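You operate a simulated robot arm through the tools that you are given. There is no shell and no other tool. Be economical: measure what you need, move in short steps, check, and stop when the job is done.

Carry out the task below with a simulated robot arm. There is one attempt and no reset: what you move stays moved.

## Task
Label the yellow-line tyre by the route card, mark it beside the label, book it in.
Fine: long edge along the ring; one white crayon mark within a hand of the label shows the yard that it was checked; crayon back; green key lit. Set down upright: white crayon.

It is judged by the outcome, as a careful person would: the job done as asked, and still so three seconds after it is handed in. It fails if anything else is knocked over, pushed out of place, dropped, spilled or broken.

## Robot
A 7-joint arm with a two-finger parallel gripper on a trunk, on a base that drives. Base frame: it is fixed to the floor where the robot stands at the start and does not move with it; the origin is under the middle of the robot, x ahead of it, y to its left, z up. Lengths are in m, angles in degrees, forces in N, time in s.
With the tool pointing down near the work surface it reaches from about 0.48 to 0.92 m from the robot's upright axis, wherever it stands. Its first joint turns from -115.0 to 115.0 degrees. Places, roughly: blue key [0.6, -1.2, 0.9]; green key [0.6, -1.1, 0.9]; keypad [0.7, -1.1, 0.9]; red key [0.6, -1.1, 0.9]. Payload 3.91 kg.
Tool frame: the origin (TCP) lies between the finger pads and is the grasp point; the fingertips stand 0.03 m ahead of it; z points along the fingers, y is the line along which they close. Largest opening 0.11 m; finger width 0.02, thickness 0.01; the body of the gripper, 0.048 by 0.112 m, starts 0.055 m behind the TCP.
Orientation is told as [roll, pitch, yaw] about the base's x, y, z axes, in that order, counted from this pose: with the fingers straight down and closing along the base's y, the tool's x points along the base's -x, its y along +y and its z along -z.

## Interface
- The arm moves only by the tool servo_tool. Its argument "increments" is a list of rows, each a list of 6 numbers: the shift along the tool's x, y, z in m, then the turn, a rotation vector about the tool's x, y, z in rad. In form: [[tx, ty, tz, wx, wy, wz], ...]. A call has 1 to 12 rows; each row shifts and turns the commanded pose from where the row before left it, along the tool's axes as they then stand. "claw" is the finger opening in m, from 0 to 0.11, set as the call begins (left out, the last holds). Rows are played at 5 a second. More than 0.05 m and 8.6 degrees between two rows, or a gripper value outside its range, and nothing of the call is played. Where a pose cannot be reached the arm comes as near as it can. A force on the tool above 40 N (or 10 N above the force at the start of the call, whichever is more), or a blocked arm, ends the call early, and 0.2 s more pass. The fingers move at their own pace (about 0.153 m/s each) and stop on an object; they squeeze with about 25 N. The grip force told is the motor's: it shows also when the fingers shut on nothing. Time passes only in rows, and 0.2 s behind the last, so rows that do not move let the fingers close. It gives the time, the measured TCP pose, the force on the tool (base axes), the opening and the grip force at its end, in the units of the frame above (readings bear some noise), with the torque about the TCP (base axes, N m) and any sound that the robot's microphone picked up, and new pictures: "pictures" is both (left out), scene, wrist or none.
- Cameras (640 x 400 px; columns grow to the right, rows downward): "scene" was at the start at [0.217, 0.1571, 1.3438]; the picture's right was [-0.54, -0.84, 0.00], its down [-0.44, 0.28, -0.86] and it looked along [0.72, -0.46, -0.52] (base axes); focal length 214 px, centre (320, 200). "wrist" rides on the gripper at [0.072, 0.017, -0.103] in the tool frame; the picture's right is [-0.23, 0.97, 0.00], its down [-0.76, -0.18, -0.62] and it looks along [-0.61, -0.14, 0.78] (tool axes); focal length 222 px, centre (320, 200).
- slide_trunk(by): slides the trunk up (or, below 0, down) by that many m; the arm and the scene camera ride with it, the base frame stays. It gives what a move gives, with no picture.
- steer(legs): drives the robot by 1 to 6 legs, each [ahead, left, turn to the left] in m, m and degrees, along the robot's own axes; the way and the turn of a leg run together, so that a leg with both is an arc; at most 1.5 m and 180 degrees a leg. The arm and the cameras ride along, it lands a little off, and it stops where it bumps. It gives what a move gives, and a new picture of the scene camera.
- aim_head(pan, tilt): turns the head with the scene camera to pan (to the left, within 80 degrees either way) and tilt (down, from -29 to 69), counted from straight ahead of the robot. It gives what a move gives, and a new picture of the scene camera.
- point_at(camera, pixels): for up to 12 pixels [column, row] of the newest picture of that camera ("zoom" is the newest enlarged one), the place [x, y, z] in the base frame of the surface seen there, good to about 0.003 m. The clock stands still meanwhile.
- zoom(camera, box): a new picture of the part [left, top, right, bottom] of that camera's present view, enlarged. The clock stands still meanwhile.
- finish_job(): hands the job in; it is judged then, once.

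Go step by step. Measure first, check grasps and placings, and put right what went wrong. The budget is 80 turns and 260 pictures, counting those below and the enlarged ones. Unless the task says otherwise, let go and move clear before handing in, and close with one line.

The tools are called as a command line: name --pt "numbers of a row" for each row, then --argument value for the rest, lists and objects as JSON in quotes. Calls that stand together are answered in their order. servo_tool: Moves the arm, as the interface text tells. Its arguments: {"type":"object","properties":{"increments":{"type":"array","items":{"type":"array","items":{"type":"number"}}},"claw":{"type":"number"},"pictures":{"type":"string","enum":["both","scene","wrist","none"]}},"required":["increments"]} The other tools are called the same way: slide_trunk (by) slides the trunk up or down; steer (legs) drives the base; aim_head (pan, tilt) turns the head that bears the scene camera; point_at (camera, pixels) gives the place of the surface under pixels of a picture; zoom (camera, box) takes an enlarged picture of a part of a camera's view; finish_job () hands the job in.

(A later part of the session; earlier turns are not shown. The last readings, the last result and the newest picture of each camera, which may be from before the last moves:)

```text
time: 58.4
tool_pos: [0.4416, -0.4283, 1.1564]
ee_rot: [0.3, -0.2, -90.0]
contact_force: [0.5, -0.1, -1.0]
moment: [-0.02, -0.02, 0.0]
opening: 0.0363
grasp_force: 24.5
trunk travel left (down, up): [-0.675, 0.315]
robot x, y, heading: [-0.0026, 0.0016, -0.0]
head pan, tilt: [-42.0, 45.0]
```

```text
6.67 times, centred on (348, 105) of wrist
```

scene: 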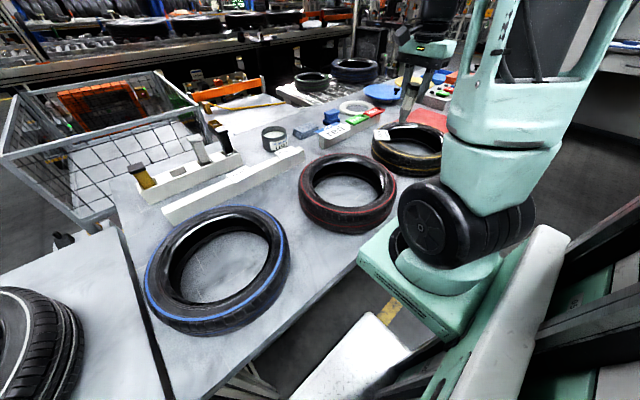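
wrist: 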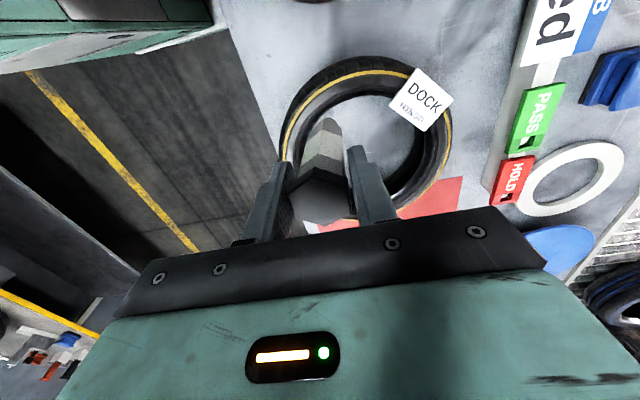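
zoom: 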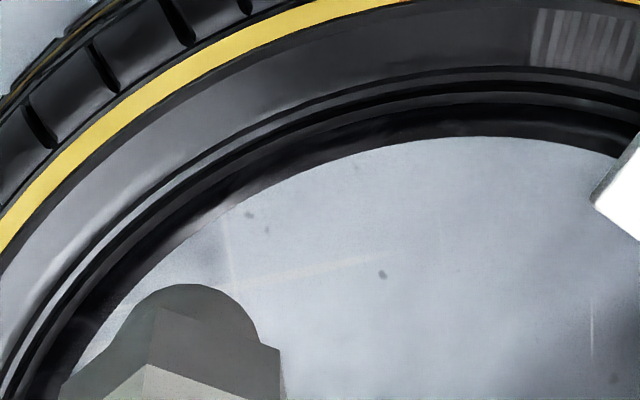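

Still no mark anywhere. The tip seems to have stuck and pivoted rather than slid, so I'll try a longer, lighter stroke along the arc with the crayon already resting on the finger.

servo_tool --pt "0 0.032 0 0 0 0" --pt "0.001 0.0314 0.03 0 0 0" --pt "0 0 0.035 0 0 0" --pt "0 0 0.035 0 0 0" --pt "0 0 0.003 0 0 0" --pt "0 0 0.003 0 0 0" --pt "0 0 0 0 0 0" --pictures "none"

zoom --camera "scene" --box '[370, 115, 434, 155]'

servo_tool --pt "0 0 0.0006 0 0 0" --pt "0 0 0 0 0 0" --pictures "none"

```text
time: 60.0
tool_pos: [0.5083, -0.4268, 1.0529]
ee_rot: [0.3, -0.1, -90.0]
contact_force: [-0.5, 0.5, -1.2]
moment: [0.0, 0.0, 0.03]
opening: 0.0361
grasp_force: 25.4
trunk travel left (down, up): [-0.675, 0.315]
robot x, y, heading: [-0.0021, -0.0024, 0.0]
head pan, tilt: [-42.0, 45.0]
```

```text
10.00 times, centred on (402, 135) of scene
```

zoom: 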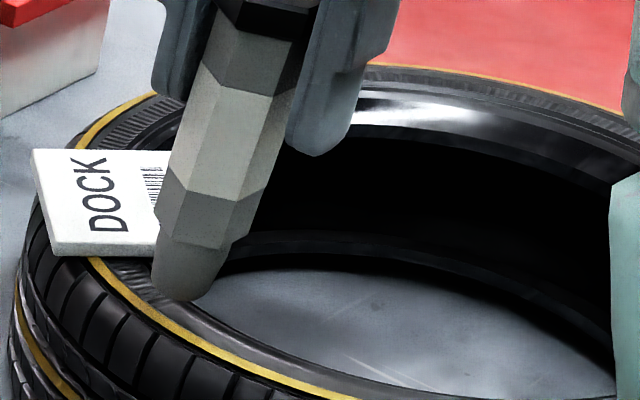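

```text
time: 60.6
tool_pos: [0.5077, -0.4261, 1.0511]
ee_rot: [0.3, -0.2, -89.9]
contact_force: [0.8, 0.1, -0.1]
moment: [0.02, 0.01, 0.01]
opening: 0.036
grasp_force: 25.0
trunk travel left (down, up): [-0.675, 0.315]
robot x, y, heading: [0.0004, -0.0022, -0.1]
head pan, tilt: [-42.0, 45.0]
```

servo_tool --pt "0 -0.006 0.003 0 0 0" --pt "0 0 0.001 0 0 0" --pt "0 0 0 0 0 0" --pictures "none"

servo_tool --pt "0 0 0.0006 0 0 0" --pt "0 0 0 0 0 0" --pictures "none"

```text
time: 61.4
tool_pos: [0.5004, -0.4271, 1.0465]
ee_rot: [0.2, -0.2, -90.0]
contact_force: [-0.1, 0.4, -0.3]
moment: [-0.03, 0.02, 0.03]
opening: 0.0362
grasp_force: 25.2
trunk travel left (down, up): [-0.675, 0.315]
robot x, y, heading: [-0.0006, 0.0011, 0.2]
head pan, tilt: [-42.0, 45.0]
```

```text
time: 62.0
tool_pos: [0.5024, -0.4254, 1.0473]
ee_rot: [0.2, -0.2, -90.1]
contact_force: [0.2, -0.3, -1.3]
moment: [0.0, -0.02, 0.0]
opening: 0.0358
grasp_force: 25.0
trunk travel left (down, up): [-0.675, 0.315]
robot x, y, heading: [-0.001, -0.001, 0.1]
head pan, tilt: [-42.0, 45.0]
```

servo_tool --pt "0 0 0.0008 0 0 0" --pt "0.0006 -0.006 0.0001 0 0 0" --pt "0.0006 -0.006 0 0 0 0" --pt "0.0005 -0.006 0 0 0 0" --pt "0 -0.006 0 0 0 0" --pt "0 -0.006 0 0 0 0" --pt "-0.0005 -0.006 0 0 0 0" --pt "-0.0008 -0.006 0 0 0 0" --pictures "none"

zoom --camera "scene" --box '[370, 120, 434, 160]'

```text
time: 63.8
tool_pos: [0.4594, -0.4264, 1.045]
ee_rot: [0.3, -0.3, -90.0]
contact_force: [0.3, -0.3, -1.4]
moment: [0.0, 0.02, 0.01]
opening: 0.0361
grasp_force: 25.3
trunk travel left (down, up): [-0.675, 0.315]
robot x, y, heading: [0.0032, 0.0002, 0.1]
head pan, tilt: [-42.0, 45.0]
```

```text
10.00 times, centred on (402, 140) of scene
```

zoom: 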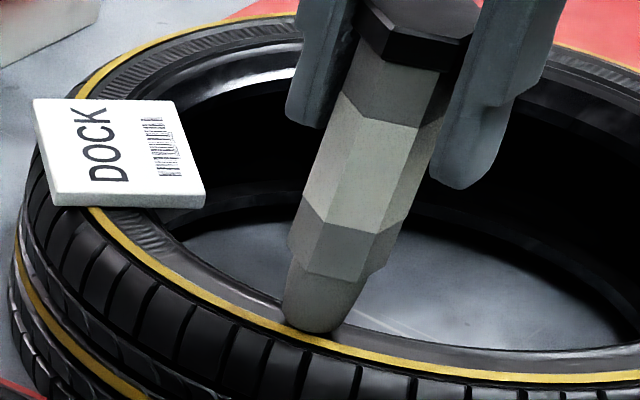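

servo_tool --pt "0 0.02 -0.003 0 0 0" --pt "0 0.02 0 0 0 0" --pt "0 0 0.0035 0 0 0" --pt "0 0 0 0 0 0" --pictures "none"

servo_tool --pt "0 0 0.0006 0 0 0" --pt "0 0 0 0 0 0" --pictures "none"

```text
time: 64.8
tool_pos: [0.499, -0.4253, 1.0449]
ee_rot: [0.2, -0.2, -90.0]
contact_force: [-0.2, 0.5, -0.5]
moment: [0.03, 0.0, 0.03]
opening: 0.0357
grasp_force: 24.7
trunk travel left (down, up): [-0.675, 0.315]
robot x, y, heading: [-0.0007, 0.0011, 0.1]
head pan, tilt: [-42.0, 45.0]
```

```text
time: 65.4
tool_pos: [0.5009, -0.4247, 1.0447]
ee_rot: [0.3, -0.2, -90.0]
contact_force: [-1.0, 0.3, -1.3]
moment: [0.02, -0.02, 0.04]
opening: 0.036
grasp_force: 24.9
trunk travel left (down, up): [-0.675, 0.315]
robot x, y, heading: [0.0011, 0.0027, -0.0]
head pan, tilt: [-42.0, 45.0]
```

servo_tool --pt "0 0 0.0008 0 0 0" --pt "0 0 0 0 0 0" --pictures "none"

servo_tool --pt "0 0 0.0008 0 0 0" --pt "0 0 0 0 0 0" --pictures "none"

zoom --camera "scene" --box '[370, 120, 434, 160]'

```text
time: 66.0
tool_pos: [0.4987, -0.4257, 1.0444]
ee_rot: [0.3, -0.2, -90.0]
contact_force: [1.5, 0.5, 5.4]
moment: [0.02, -0.11, -0.02]
opening: 0.0356
grasp_force: 25.6
trunk travel left (down, up): [-0.675, 0.315]
robot x, y, heading: [-0.0003, 0.0027, -0.2]
head pan, tilt: [-42.0, 45.0]
```

```text
time: 66.6
tool_pos: [0.4985, -0.4258, 1.0442]
ee_rot: [0.3, -0.3, -90.0]
contact_force: [2.4, 1.4, 19.9]
moment: [0.11, -0.25, -0.01]
opening: 0.036
grasp_force: 24.8
trunk travel left (down, up): [-0.675, 0.315]
robot x, y, heading: [0.0004, 0.001, -0.2]
head pan, tilt: [-42.0, 45.0]
```

```text
10.00 times, centred on (402, 140) of scene
```

zoom: 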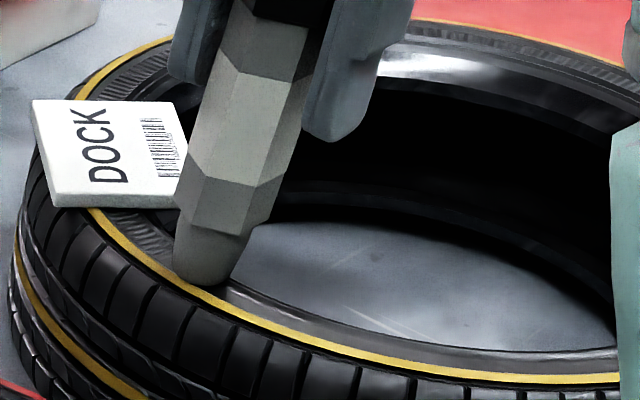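

Contact established. I'll ease back to about 5 N and draw a long light stroke.

servo_tool --pt "0 0 -0.0008 0 0 0" --pt "0 -0.005 0 0 0 0" --pt "0 -0.005 0 0 0 0" --pt "0 -0.005 0 0 0 0" --pt "0 -0.005 0.0001 0 0 0" --pt "0 -0.005 0.0001 0 0 0" --pt "0 -0.005 0.0001 0 0 0" --pictures "none"

zoom --camera "scene" --box '[370, 120, 434, 160]'

```text
time: 68.2
tool_pos: [0.4699, -0.4252, 1.0443]
ee_rot: [0.5, -0.5, -89.8]
contact_force: [17.0, 0.1, 22.6]
moment: [-0.11, -1.5, 0.07]
opening: 0.0364
grasp_force: 24.6
trunk travel left (down, up): [-0.675, 0.315]
robot x, y, heading: [-0.0006, 0.0028, -0.1]
head pan, tilt: [-42.0, 45.0]
```

```text
10.00 times, centred on (402, 140) of scene
```

zoom: 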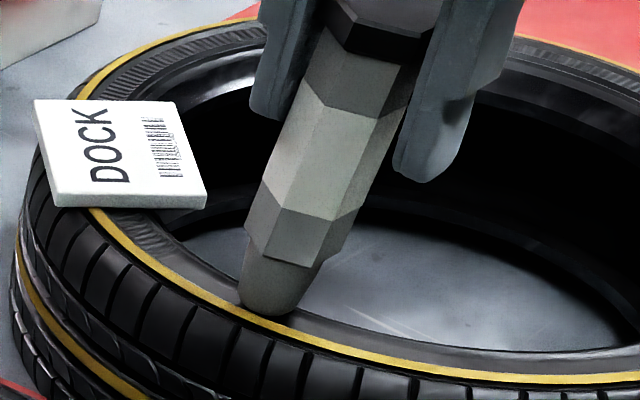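

servo_tool --pt "0 0 -0.003 0 0 0" --pt "0 0.003 -0.02 0 0 0" --pt "0 0 -0.04 0 0 0" --pt "0 0 -0.04 0 0 0" --pt "0 0 0 0 0 0" --pictures "both"

zoom --camera "scene" --box '[370, 120, 434, 160]'

zoom --camera "scene" --box '[392, 80, 440, 125]'

```text
time: 69.4
tool_pos: [0.4707, -0.4251, 1.1453]
ee_rot: [0.1, -0.1, -90.1]
contact_force: [0.3, 0.1, -0.3]
moment: [0.04, -0.01, 0.01]
opening: 0.0363
grasp_force: 24.7
trunk travel left (down, up): [-0.675, 0.315]
robot x, y, heading: [-0.0022, -0.0009, 0.1]
head pan, tilt: [-42.0, 45.0]
```

scene: 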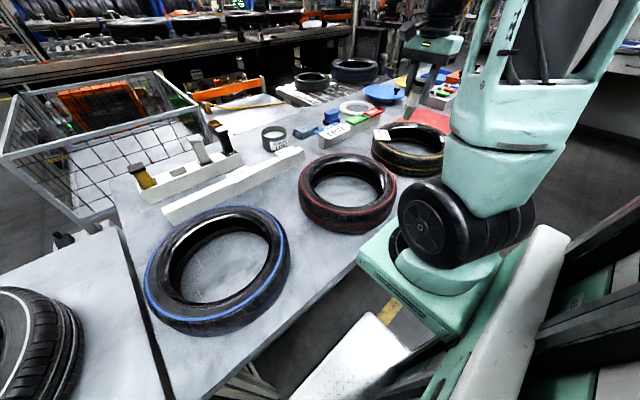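
wrist: 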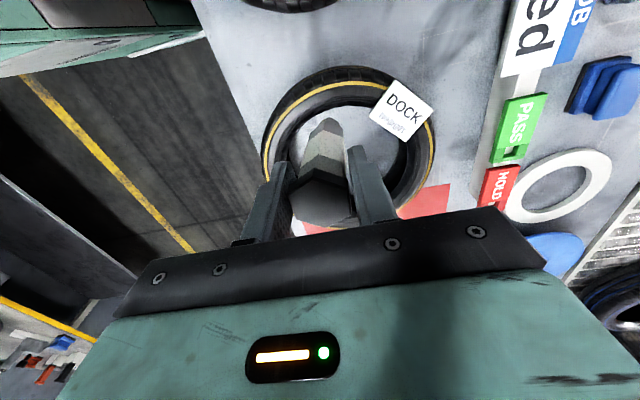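

```text
10.00 times, centred on (402, 140) of scene
```

zoom: 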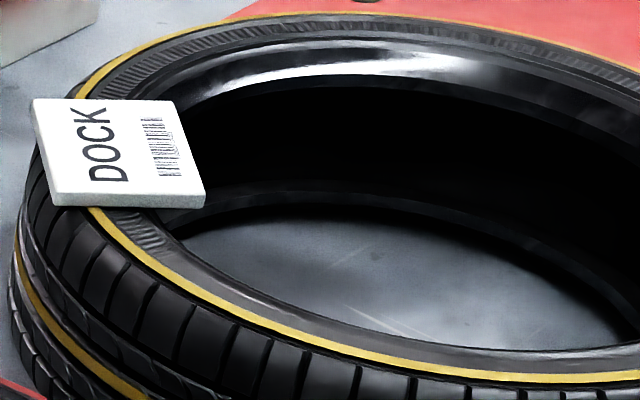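

```text
8.89 times, centred on (416, 102) of scene
```

zoom: 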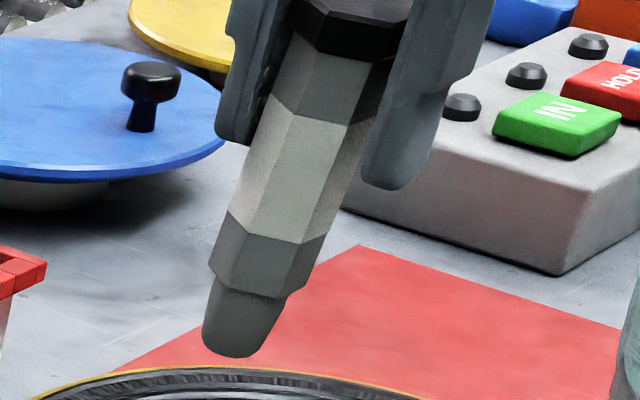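

After a firm 22 N slide there is still no mark. So the hexagonal stick is probably a capped paint marker (grey barrel, white band, black cap up), not a crayon. The third stick, all off-white, must be the white crayon. I'll measure this one's tilt and put it back first.

point_at --camera "zoom" --pixels '[[228, 352], [235, 330], [245, 300], [255, 262], [285, 180], [325, 85], [350, 38]]'

servo_tool --pt "0.0459 0.0185 0 0 0 0" --pt "0.0459 0.0185 0 0 0 0" --pt "0.0459 0.0185 0 0 0 0" --pt "0.0459 0.0185 0 0 0 0" --pt "0.0459 0.0185 0 0 0 0" --pt "0.0459 0.0185 0 0 0 0" --pt "0.0459 0.0185 0 0 0 0" --pt "0.0459 0.0185 0 0 0 0" --pt "0.0459 0.0185 0 0 0 0" --pt "0.0459 0.0185 0 0 0 0" --pt "0.0459 0.0185 0 0 0 0" --pt "0.0459 0.0185 0 0 0 0" --pictures "none"

aim_head --pan -10 --tilt 40

```text
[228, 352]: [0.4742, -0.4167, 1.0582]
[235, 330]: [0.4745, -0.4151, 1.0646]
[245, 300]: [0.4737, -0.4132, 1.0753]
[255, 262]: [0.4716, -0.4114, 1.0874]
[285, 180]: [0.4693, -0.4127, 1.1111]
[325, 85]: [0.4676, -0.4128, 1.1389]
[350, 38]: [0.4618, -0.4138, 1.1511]
```

```text
time: 72.0
tool_pos: [0.6912, 0.1254, 1.1446]
ee_rot: [0.2, -0.2, -90.0]
contact_force: [0.2, -0.1, -0.5]
moment: [0.04, -0.04, 0.04]
opening: 0.0361
grasp_force: 25.2
trunk travel left (down, up): [-0.675, 0.315]
robot x, y, heading: [0.0004, -0.0038, 0.1]
head pan, tilt: [-42.0, 45.0]
```

```text
time: 72.9
tool_pos: [0.6903, 0.1252, 1.144]
ee_rot: [0.2, -0.2, -90.0]
contact_force: [0.1, -0.1, -0.8]
moment: [0.0, -0.03, -0.02]
opening: 0.0359
grasp_force: 25.2
trunk travel left (down, up): [-0.675, 0.315]
robot x, y, heading: [0.0014, -0.0026, 0.1]
head pan, tilt: [-10.0, 40.0]
```

scene: 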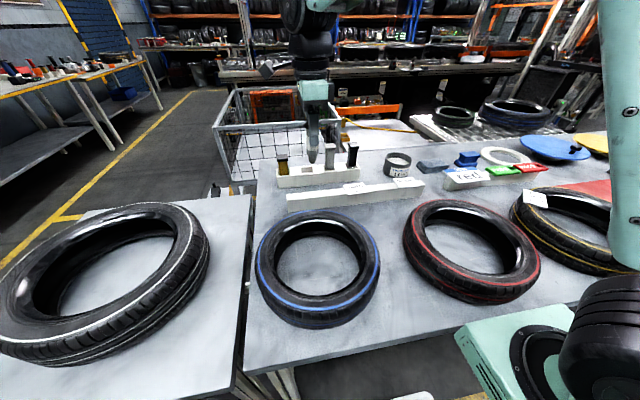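

servo_tool --pt "-0.0004 0.034 0.02 0 0 0" --pt "-0.0004 0.034 0.02 0 0 0" --pt "-0.0004 0.034 0.02 0 0 0" --pt "-0.0004 0.034 0.02 0 0 0" --pt "0 0.034 0.02 0 0 0" --pt "0 0 0 0 0 0" --pictures "wrist"

zoom --camera "scene" --box '[276, 120, 356, 190]'

zoom --camera "wrist" --box '[272, 90, 372, 220]'

```text
time: 74.3
tool_pos: [0.8599, 0.1247, 1.0482]
ee_rot: [0.2, -0.2, -90.0]
contact_force: [-0.2, 0.7, -0.1]
moment: [-0.02, 0.0, 0.03]
opening: 0.0359
grasp_force: 24.9
trunk travel left (down, up): [-0.675, 0.315]
robot x, y, heading: [0.0038, 0.0015, 0.2]
head pan, tilt: [-10.0, 40.0]
```

wrist: 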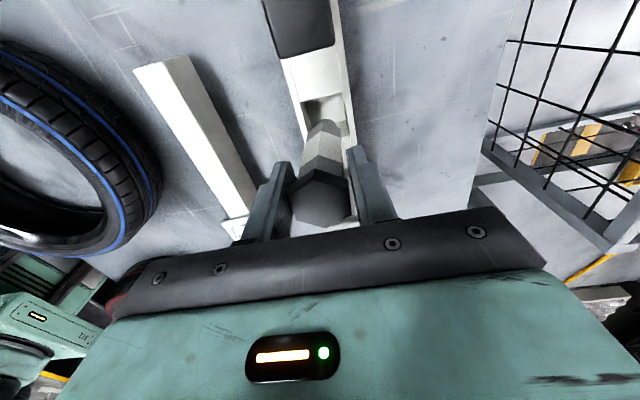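

```text
5.71 times, centred on (316, 155) of scene
```

zoom: 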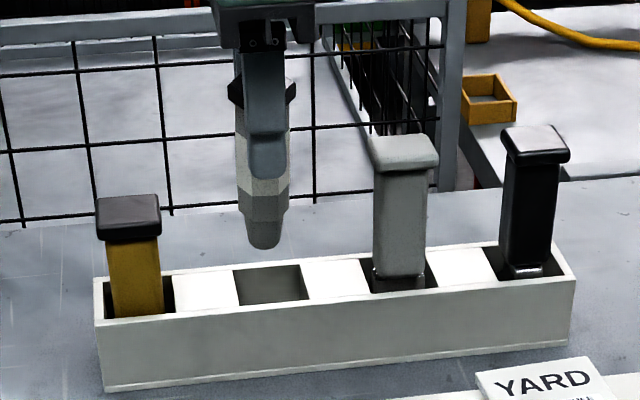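

```text
3.08 times, centred on (322, 155) of wrist
```

zoom: 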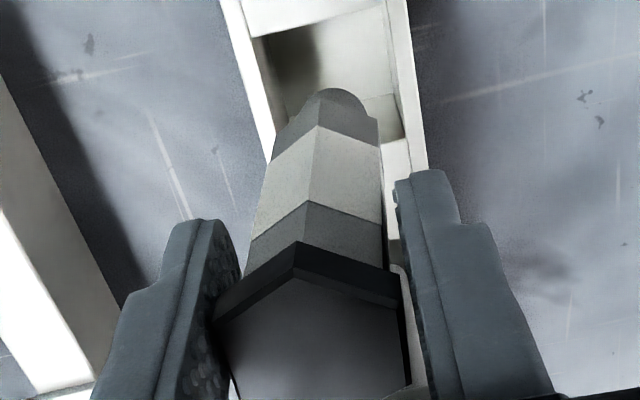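

point_at --camera "scene" --pixels '[[300.5, 173], [315.5, 171.5], [299.5, 167.5], [314, 166], [307, 174.3], [306.4, 163], [306.3, 161]]'

point_at --camera "wrist" --pixels '[[305, 111], [345, 96], [308, 128], [352, 135], [350, 110], [328, 120]]'

```text
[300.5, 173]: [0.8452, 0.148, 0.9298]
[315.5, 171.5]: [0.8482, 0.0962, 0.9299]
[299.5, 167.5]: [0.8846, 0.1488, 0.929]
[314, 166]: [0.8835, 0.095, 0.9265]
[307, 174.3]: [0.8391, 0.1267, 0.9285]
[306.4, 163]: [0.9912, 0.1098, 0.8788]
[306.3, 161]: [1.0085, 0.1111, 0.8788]
```

```text
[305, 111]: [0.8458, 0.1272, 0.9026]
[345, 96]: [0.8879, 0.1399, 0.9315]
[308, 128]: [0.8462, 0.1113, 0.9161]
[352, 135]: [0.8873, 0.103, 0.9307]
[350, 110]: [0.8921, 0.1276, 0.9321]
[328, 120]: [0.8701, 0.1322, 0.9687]
```

The tip is over the slot (centre x 0.867, y 0.123). Lowering.

servo_tool --pt "0 0.0025 0.02 0 0 0" --pt "0 0 0.02 0 0 0" --pt "0 0 0.015 0 0 0" --pt "0 0 0.008 0 0 0" --pt "0 0 0 0 0 0" --pictures "wrist"

zoom --camera "scene" --box '[276, 120, 356, 190]'

```text
time: 75.5
tool_pos: [0.8675, 0.1226, 0.9822]
ee_rot: [0.2, -0.2, -90.1]
contact_force: [-0.2, -0.5, 0.0]
moment: [0.01, -0.01, 0.02]
opening: 0.036
grasp_force: 24.6
trunk travel left (down, up): [-0.675, 0.315]
robot x, y, heading: [0.0008, -0.0021, -0.0]
head pan, tilt: [-10.0, 40.0]
```

wrist: 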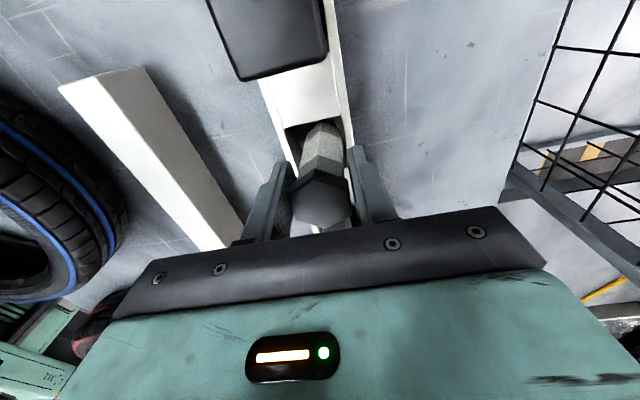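

```text
5.71 times, centred on (316, 155) of scene
```

zoom: 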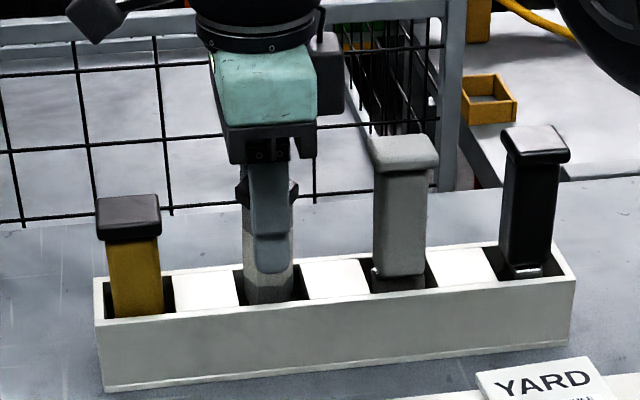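

servo_tool --pt "0 -0.004 0.002 0 0 0" --pt "0 0 0.002 0 0 0" --pt "0 0 0.001 0 0 0" --pt "0 0 0 0 0 0" --pictures "none"

```text
time: 76.5
tool_pos: [0.8623, 0.1224, 0.9794]
ee_rot: [0.2, -0.1, -90.0]
contact_force: [-0.8, 0.6, -0.7]
moment: [-0.04, -0.02, -0.02]
opening: 0.0359
grasp_force: 25.0
trunk travel left (down, up): [-0.675, 0.315]
robot x, y, heading: [0.0003, 0.0016, -0.0]
head pan, tilt: [-10.0, 40.0]
```

servo_tool --pt "0 0 0.0015 0 0 0" --pt "0 0 0.0015 0 0 0" --pt "0 0 0 0 0 0" --pictures "none"

```text
time: 77.3
tool_pos: [0.8623, 0.1237, 0.975]
ee_rot: [0.2, -0.1, -90.0]
contact_force: [0.6, 0.2, -0.4]
moment: [0.01, -0.02, 0.03]
opening: 0.036
grasp_force: 25.2
trunk travel left (down, up): [-0.675, 0.315]
robot x, y, heading: [-0.0001, -0.0023, -0.1]
head pan, tilt: [-10.0, 40.0]
```

servo_tool --pt "0 0 0.001 0 0 0" --pt "0 0 0.001 0 0 0" --pt "0 0 0 0 0 0" --pictures "none"

servo_tool --pt "0 0 0 0 0 0" --pt "0 0 0 0 0 0" --pt "0 0 0 0 0 0" --claw 0.065 --pictures "wrist"

zoom --camera "scene" --box '[276, 120, 356, 190]'

```text
time: 78.1
tool_pos: [0.8631, 0.124, 0.9738]
ee_rot: [0.2, -0.2, -89.9]
contact_force: [0.9, -0.4, 1.1]
moment: [-0.02, -0.08, -0.01]
opening: 0.036
grasp_force: 24.9
trunk travel left (down, up): [-0.675, 0.315]
robot x, y, heading: [-0.0004, 0.0011, -0.3]
head pan, tilt: [-10.0, 40.0]
```

```text
time: 78.9
tool_pos: [0.8617, 0.1244, 0.9731]
ee_rot: [0.2, -0.1, -89.9]
contact_force: [1.4, 0.8, 0.1]
moment: [-0.01, -0.02, 0.02]
opening: 0.0649
grasp_force: 0.2
trunk travel left (down, up): [-0.675, 0.315]
robot x, y, heading: [-0.0022, 0.0007, -0.1]
head pan, tilt: [-10.0, 40.0]
```

wrist: 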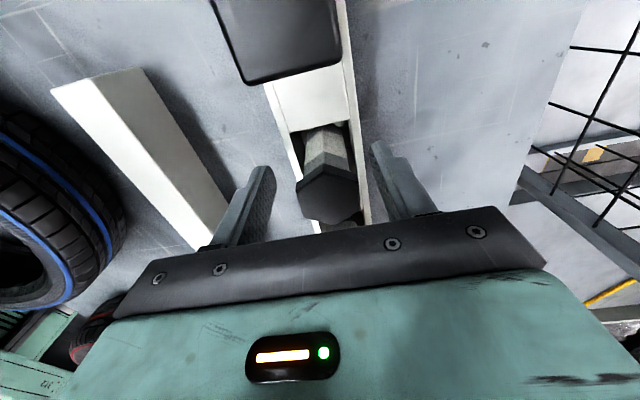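

```text
5.71 times, centred on (316, 155) of scene
```

zoom: 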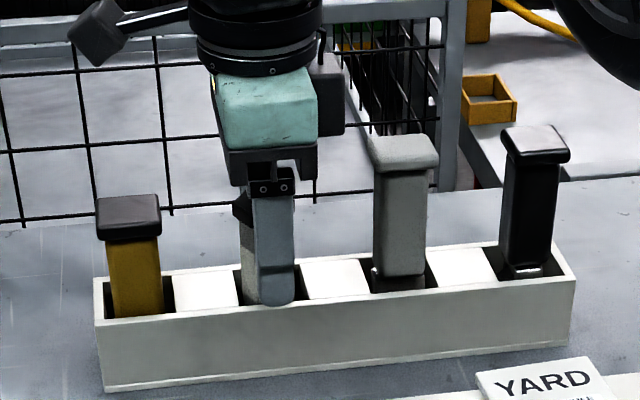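

The marker stands upright in its slot again. Rising, then moving over the third stick.

servo_tool --pt "0 0 -0.03 0 0 0" --pt "0 0 -0.03 0 0 0" --pt "0 -0.012 -0.03 0 0 0" --pt "-0.04 0 0 0 0 0" --pt "-0.04 0 0 0 0 0" --pt "0 0 0 0 0 0" --claw 0.07 --pictures "wrist"

zoom --camera "scene" --box '[276, 120, 356, 190]'

zoom --camera "wrist" --box '[250, 40, 400, 220]'

```text
time: 80.3
tool_pos: [0.852, 0.0437, 1.0599]
ee_rot: [0.3, -0.1, -89.9]
contact_force: [0.6, -0.7, -0.2]
moment: [0.01, -0.04, 0.01]
opening: 0.0699
grasp_force: 0.0
trunk travel left (down, up): [-0.675, 0.315]
robot x, y, heading: [-0.0036, -0.0014, 0.1]
head pan, tilt: [-10.0, 40.0]
```

wrist: 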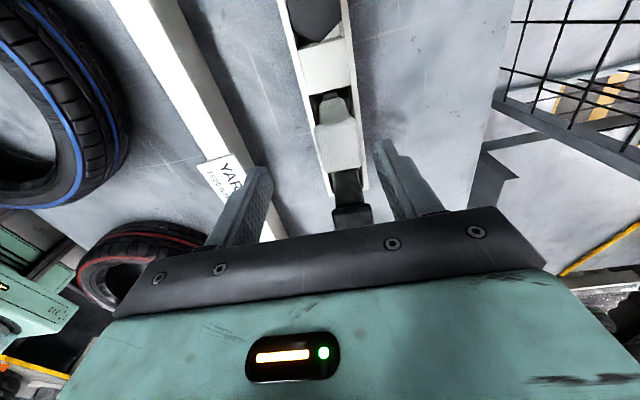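

```text
5.71 times, centred on (316, 155) of scene
```

zoom: 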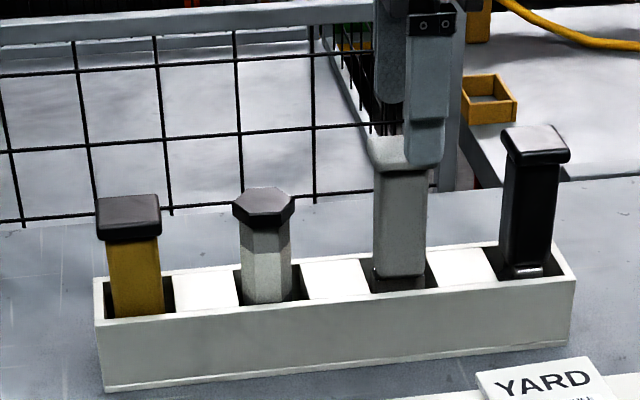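

```text
2.22 times, centred on (325, 130) of wrist
```

zoom: 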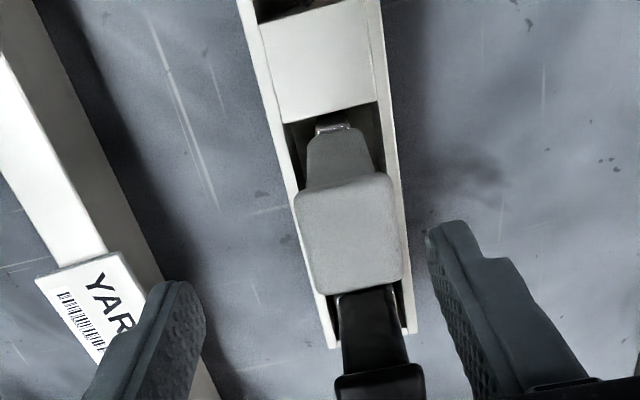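

point_at --camera "wrist" --pixels '[[318, 130], [354, 124], [359, 164], [325, 168], [339, 147], [320, 110], [347, 108], [332, 100]]'

```text
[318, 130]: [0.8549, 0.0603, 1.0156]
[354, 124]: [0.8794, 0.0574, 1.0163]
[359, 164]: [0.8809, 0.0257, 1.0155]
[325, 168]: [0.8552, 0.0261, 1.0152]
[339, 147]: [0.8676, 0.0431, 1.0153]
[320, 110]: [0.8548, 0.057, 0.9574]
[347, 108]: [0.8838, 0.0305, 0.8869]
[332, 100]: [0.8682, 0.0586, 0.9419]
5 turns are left
```

I have only five turns left, so I'll batch calls. Cap centre is (0.868, 0.043), top 1.0155. I'll grip the off-white stick deep, lift it, carry it over the tyre, and measure the green key from the known view.

servo_tool --pt "0 0 0.02 0 0 0" --pt "-0.001 0.008 0 0 0 0" --pt "0 0.008 0 0 0 0" --pt "0 0 0.02 0 0 0" --pt "0 0 0.02 0 0 0" --pt "0 0 0.015 0 0 0" --pt "0 0 0 0 0 0" --pictures "none"

servo_tool --pt "0 0 0 0 0 0" --pt "0 0 0 0 0 0" --pt "0 0 0 0 0 0" --pt "0 0 0 0 0 0" --claw 0.01 --pictures "none"

servo_tool --pt "0 0 -0.02 0 0 0" --pt "0 0 -0.02 0 0 0" --pt "0 0 -0.02 0 0 0" --pt "0 -0.034 -0.02 0 0 0" --pt "0 -0.034 -0.02 0 0 0" --pt "0 -0.034 -0.02 0 0 0" --pt "0 -0.034 -0.02 0 0 0" --pt "0 -0.034 -0.02 0 0 0" --pt "0 0 0 0 0 0" --pictures "none"

servo_tool --pt "-0.042 -0.0175 0 0 0 0" --pt "-0.042 -0.0175 0 0 0 0" --pt "-0.042 -0.0175 0 0 0 0" --pt "-0.042 -0.0175 0 0 0 0" --pt "-0.042 -0.0175 0 0 0 0" --pt "-0.042 -0.0175 0 0 0 0" --pt "-0.042 -0.0175 0 0 0 0" --pt "-0.042 -0.0175 0 0 0 0" --pt "-0.042 -0.0175 0 0 0 0" --pt "-0.042 -0.0175 0 0 0 0" --pt "-0.045 -0.0175 0 0 0 0" --pt "0 0 0 0 0 0" --pictures "wrist"

aim_head --pan -42 --tilt 45

zoom --camera "scene" --box '[384, 70, 464, 140]'

point_at --camera "scene" --pixels '[[442.4, 93.6], [440, 93], [445, 94], [442, 92], [442.5, 95.5], [447, 90], [432, 93], [436, 90], [441, 86], [430, 110]]'

```text
time: 81.9
tool_pos: [0.8667, 0.0406, 0.9885]
ee_rot: [0.2, -0.2, -90.0]
contact_force: [-0.5, 0.6, -0.6]
moment: [-0.01, 0.01, 0.0]
opening: 0.0699
grasp_force: 0.2
trunk travel left (down, up): [-0.675, 0.315]
robot x, y, heading: [-0.0005, -0.0008, -0.2]
head pan, tilt: [-10.0, 40.0]
```

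```text
time: 82.9
tool_pos: [0.8668, 0.0416, 0.989]
ee_rot: [0.1, -0.2, -89.9]
contact_force: [0.4, 0.0, -0.3]
moment: [0.02, 0.0, 0.03]
opening: 0.0317
grasp_force: 25.5
trunk travel left (down, up): [-0.675, 0.315]
robot x, y, heading: [0.0034, 0.0001, 0.0]
head pan, tilt: [-10.0, 40.0]
```

```text
time: 84.9
tool_pos: [0.6957, 0.0434, 1.1488]
ee_rot: [0.2, -0.1, -90.1]
contact_force: [-0.9, -0.3, -0.9]
moment: [-0.01, 0.03, 0.02]
opening: 0.0316
grasp_force: 24.7
trunk travel left (down, up): [-0.675, 0.315]
robot x, y, heading: [-0.0067, -0.0023, -0.2]
head pan, tilt: [-10.0, 40.0]
```

```text
time: 87.5
tool_pos: [0.5023, -0.4218, 1.1511]
ee_rot: [0.2, -0.2, -90.0]
contact_force: [0.6, -0.1, -0.2]
moment: [0.0, 0.03, 0.01]
opening: 0.0317
grasp_force: 25.3
trunk travel left (down, up): [-0.675, 0.315]
robot x, y, heading: [-0.0008, 0.0002, 0.1]
head pan, tilt: [-10.0, 40.0]
```

wrist: 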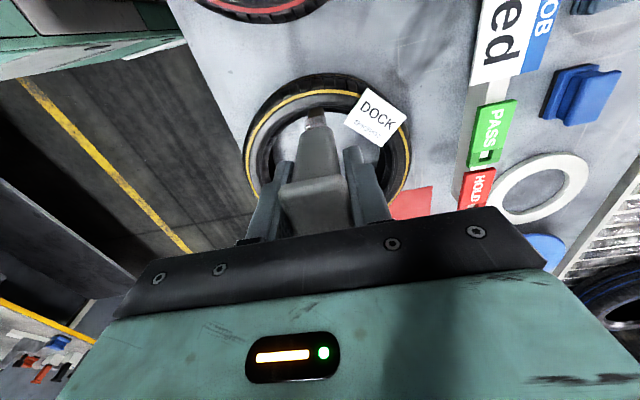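

```text
time: 88.5
tool_pos: [0.5033, -0.4224, 1.1499]
ee_rot: [0.2, -0.2, -90.0]
contact_force: [0.1, 1.1, -0.9]
moment: [0.02, -0.01, 0.0]
opening: 0.0314
grasp_force: 25.4
trunk travel left (down, up): [-0.675, 0.315]
robot x, y, heading: [0.0006, 0.0005, -0.0]
head pan, tilt: [-42.0, 45.0]
```

scene: 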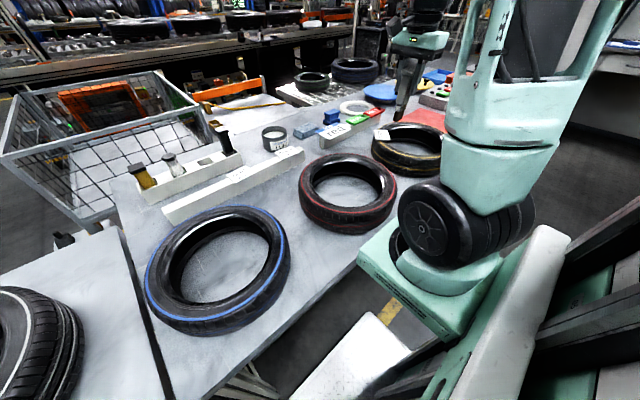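

```text
5.71 times, centred on (424, 105) of scene
```

zoom: 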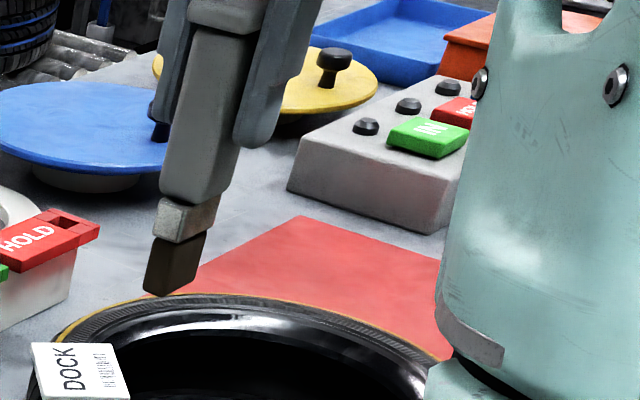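

```text
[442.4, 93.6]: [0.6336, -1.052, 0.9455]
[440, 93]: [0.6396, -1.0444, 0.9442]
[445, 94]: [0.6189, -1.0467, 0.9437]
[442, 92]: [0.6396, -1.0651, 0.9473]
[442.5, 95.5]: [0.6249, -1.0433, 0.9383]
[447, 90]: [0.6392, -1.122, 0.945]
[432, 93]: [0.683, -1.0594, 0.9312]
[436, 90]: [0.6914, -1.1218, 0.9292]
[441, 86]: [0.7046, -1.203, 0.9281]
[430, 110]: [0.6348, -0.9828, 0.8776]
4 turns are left
```

The third stick turns out to be a brush (ferrule and brown bristles in the zoom at (175,250)), so the hexagonal one is the crayon after all. I'll return the brush, take the crayon with a deeper, stiffer grip, and draw a longer stroke.

servo_tool --pt "0.042 0.0175 0 0 0 0" --pt "0.042 0.0175 0 0 0 0" --pt "0.042 0.0175 0 0 0 0" --pt "0.042 0.0175 0 0 0 0" --pt "0.042 0.0175 0 0 0 0" --pt "0.042 0.0175 0 0 0 0" --pt "0.042 0.0175 0 0 0 0" --pt "0.042 0.0175 0 0 0 0" --pt "0.042 0.0175 0 0 0 0" --pt "0.042 0.0175 0 0 0 0" --pt "0.045 0.0175 0 0 0 0" --pt "0 0 0 0 0 0" --pictures "none"

servo_tool --pt "0 0.034 0.02 0 0 0" --pt "0 0.034 0.02 0 0 0" --pt "0 0.034 0.02 0 0 0" --pt "0 0.034 0.02 0 0 0" --pt "0 0.034 0.02 0 0 0" --pt "0 0 0 0 0 0" --pt "0 0 0.02 0 0 0" --pt "0 0 0.02 0 0 0" --pt "0 0 0.02 0 0 0" --pt "0 0 0 0 0 0" --pictures "none"

servo_tool --pt "0 0 0 0 0 0" --pt "0 0 0 0 0 0" --pt "0 0 0 0 0 0" --pt "0 0 -0.03 0 0 0" --pt "0 0 -0.03 0 0 0" --pt "0 -0.012 -0.025 0 0 0" --pt "0.04 0 0 0 0 0" --pt "0.04 0 0 0 0 0" --pt "0 0 0 0 0 0" --claw 0.07 --pictures "wrist"

servo_tool --pt "0 0 0.03 0 0 0" --pt "0 0.012 0 0 0 0" --pt "0 0 0.03 0 0 0" --pt "0 0 0.03 0 0 0" --pt "0 0 0.016 0 0 0" --pt "0 0 0 0 0 0" --pictures "none"

servo_tool --pt "0 0 0 0 0 0" --pt "0 0 0 0 0 0" --pt "0 0 0 0 0 0" --pt "0 0 0 0 0 0" --claw 0.01 --pictures "wrist"

servo_tool --pt "0 0 -0.02 0 0 0" --pt "0 0 -0.02 0 0 0" --pt "0 0 -0.022 0 0 0" --pt "0 -0.034 -0.02 0 0 0" --pt "0 -0.034 -0.02 0 0 0" --pt "0 -0.034 -0.02 0 0 0" --pt "0 -0.034 -0.02 0 0 0" --pt "0 -0.034 -0.02 0 0 0" --pt "0 0 0 0 0 0" --pictures "none"

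servo_tool --pt "-0.0458 -0.0153 0 0 0 0" --pt "-0.0458 -0.0153 0 0 0 0" --pt "-0.0458 -0.0153 0 0 0 0" --pt "-0.0458 -0.0153 0 0 0 0" --pt "-0.0458 -0.0153 0 0 0 0" --pt "-0.0458 -0.0153 0 0 0 0" --pt "-0.0458 -0.0153 0 0 0 0" --pt "-0.0458 -0.0153 0 0 0 0" --pt "-0.0458 -0.0153 0 0 0 0" --pt "-0.0458 -0.0153 0 0 0 0" --pt "-0.0458 -0.0153 0 0 0 0" --pt "-0.0458 -0.0153 0 0 0 0" --pictures "none"

servo_tool --pt "0 0 0.03 0 0 0" --pt "0 0 0.03 0 0 0" --pt "0 0 0.018 0 0 0" --pt "0 0 0 0 0 0" --pictures "none"

zoom --camera "scene" --box '[370, 105, 434, 155]'

zoom --camera "scene" --box '[116, 110, 260, 200]'

```text
time: 91.1
tool_pos: [0.6973, 0.0422, 1.1483]
ee_rot: [0.2, -0.2, -90.0]
contact_force: [-0.6, -0.6, -0.8]
moment: [-0.01, -0.02, -0.04]
opening: 0.0314
grasp_force: 25.5
trunk travel left (down, up): [-0.675, 0.315]
robot x, y, heading: [0.0007, -0.0005, -0.0]
head pan, tilt: [-42.0, 45.0]
```

```text
time: 93.3
tool_pos: [0.8642, 0.0426, 0.9904]
ee_rot: [0.2, -0.2, -90.0]
contact_force: [-0.3, -0.1, -0.9]
moment: [0.02, 0.01, 0.0]
opening: 0.0315
grasp_force: 24.6
trunk travel left (down, up): [-0.675, 0.315]
robot x, y, heading: [-0.0008, -0.0029, -0.2]
head pan, tilt: [-42.0, 45.0]
```

```text
time: 95.3
tool_pos: [0.8532, 0.1251, 1.0729]
ee_rot: [0.2, -0.2, -90.0]
contact_force: [-0.1, 0.6, 0.3]
moment: [-0.06, 0.0, 0.01]
opening: 0.0702
grasp_force: 0.0
trunk travel left (down, up): [-0.675, 0.315]
robot x, y, heading: [0.0006, -0.0012, -0.1]
head pan, tilt: [-42.0, 45.0]
```

wrist: 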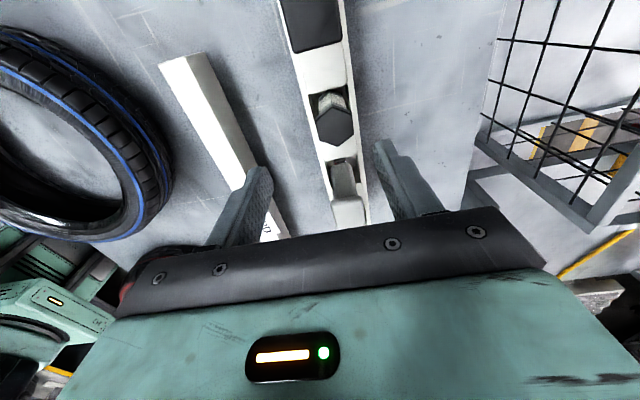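

```text
time: 96.7
tool_pos: [0.867, 0.1236, 0.9655]
ee_rot: [0.2, -0.3, -90.0]
contact_force: [-0.8, -0.2, -0.2]
moment: [0.01, -0.04, -0.02]
opening: 0.0701
grasp_force: 0.1
trunk travel left (down, up): [-0.675, 0.315]
robot x, y, heading: [-0.0018, 0.0012, -0.1]
head pan, tilt: [-42.0, 45.0]
```

```text
time: 97.7
tool_pos: [0.8672, 0.1244, 0.9655]
ee_rot: [0.2, -0.2, -90.0]
contact_force: [0.5, 0.7, -0.6]
moment: [0.03, 0.01, 0.0]
opening: 0.0358
grasp_force: 25.3
trunk travel left (down, up): [-0.675, 0.315]
robot x, y, heading: [-0.0015, 0.0029, 0.2]
head pan, tilt: [-42.0, 45.0]
```

wrist: 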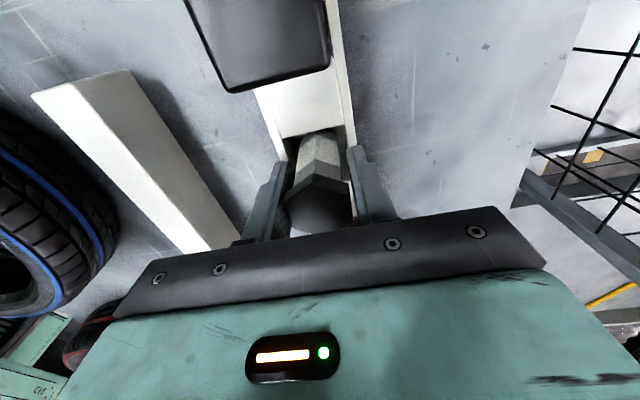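

```text
time: 99.7
tool_pos: [0.6969, 0.1233, 1.1291]
ee_rot: [0.2, -0.1, -90.0]
contact_force: [0.1, 0.1, -0.7]
moment: [0.01, -0.02, -0.01]
opening: 0.036
grasp_force: 25.1
trunk travel left (down, up): [-0.675, 0.315]
robot x, y, heading: [0.0035, -0.0033, 0.1]
head pan, tilt: [-42.0, 45.0]
```

```text
time: 102.3
tool_pos: [0.5111, -0.4264, 1.1289]
ee_rot: [0.2, -0.2, -90.0]
contact_force: [0.5, -0.6, -0.7]
moment: [-0.01, 0.0, 0.01]
opening: 0.0359
grasp_force: 25.1
trunk travel left (down, up): [-0.675, 0.315]
robot x, y, heading: [0.0014, 0.001, -0.1]
head pan, tilt: [-42.0, 45.0]
```

```text
time: 103.3
tool_pos: [0.5138, -0.4262, 1.0536]
ee_rot: [0.2, -0.3, -90.0]
contact_force: [0.1, -1.4, -0.2]
moment: [-0.02, -0.01, 0.0]
opening: 0.0358
grasp_force: 25.2
trunk travel left (down, up): [-0.675, 0.315]
robot x, y, heading: [-0.0014, -0.0019, 0.3]
head pan, tilt: [-42.0, 45.0]
```

```text
8.00 times, centred on (402, 130) of scene
```

zoom: 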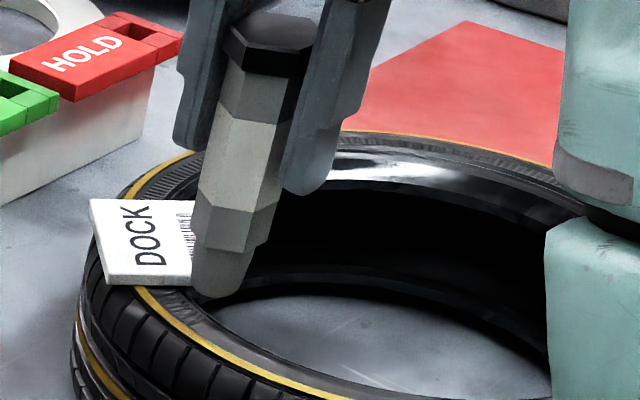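

```text
4.44 times, centred on (188, 155) of scene
3 turns are left
```

zoom: 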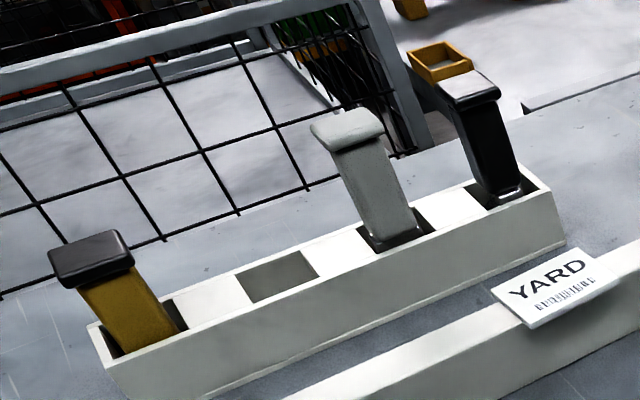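

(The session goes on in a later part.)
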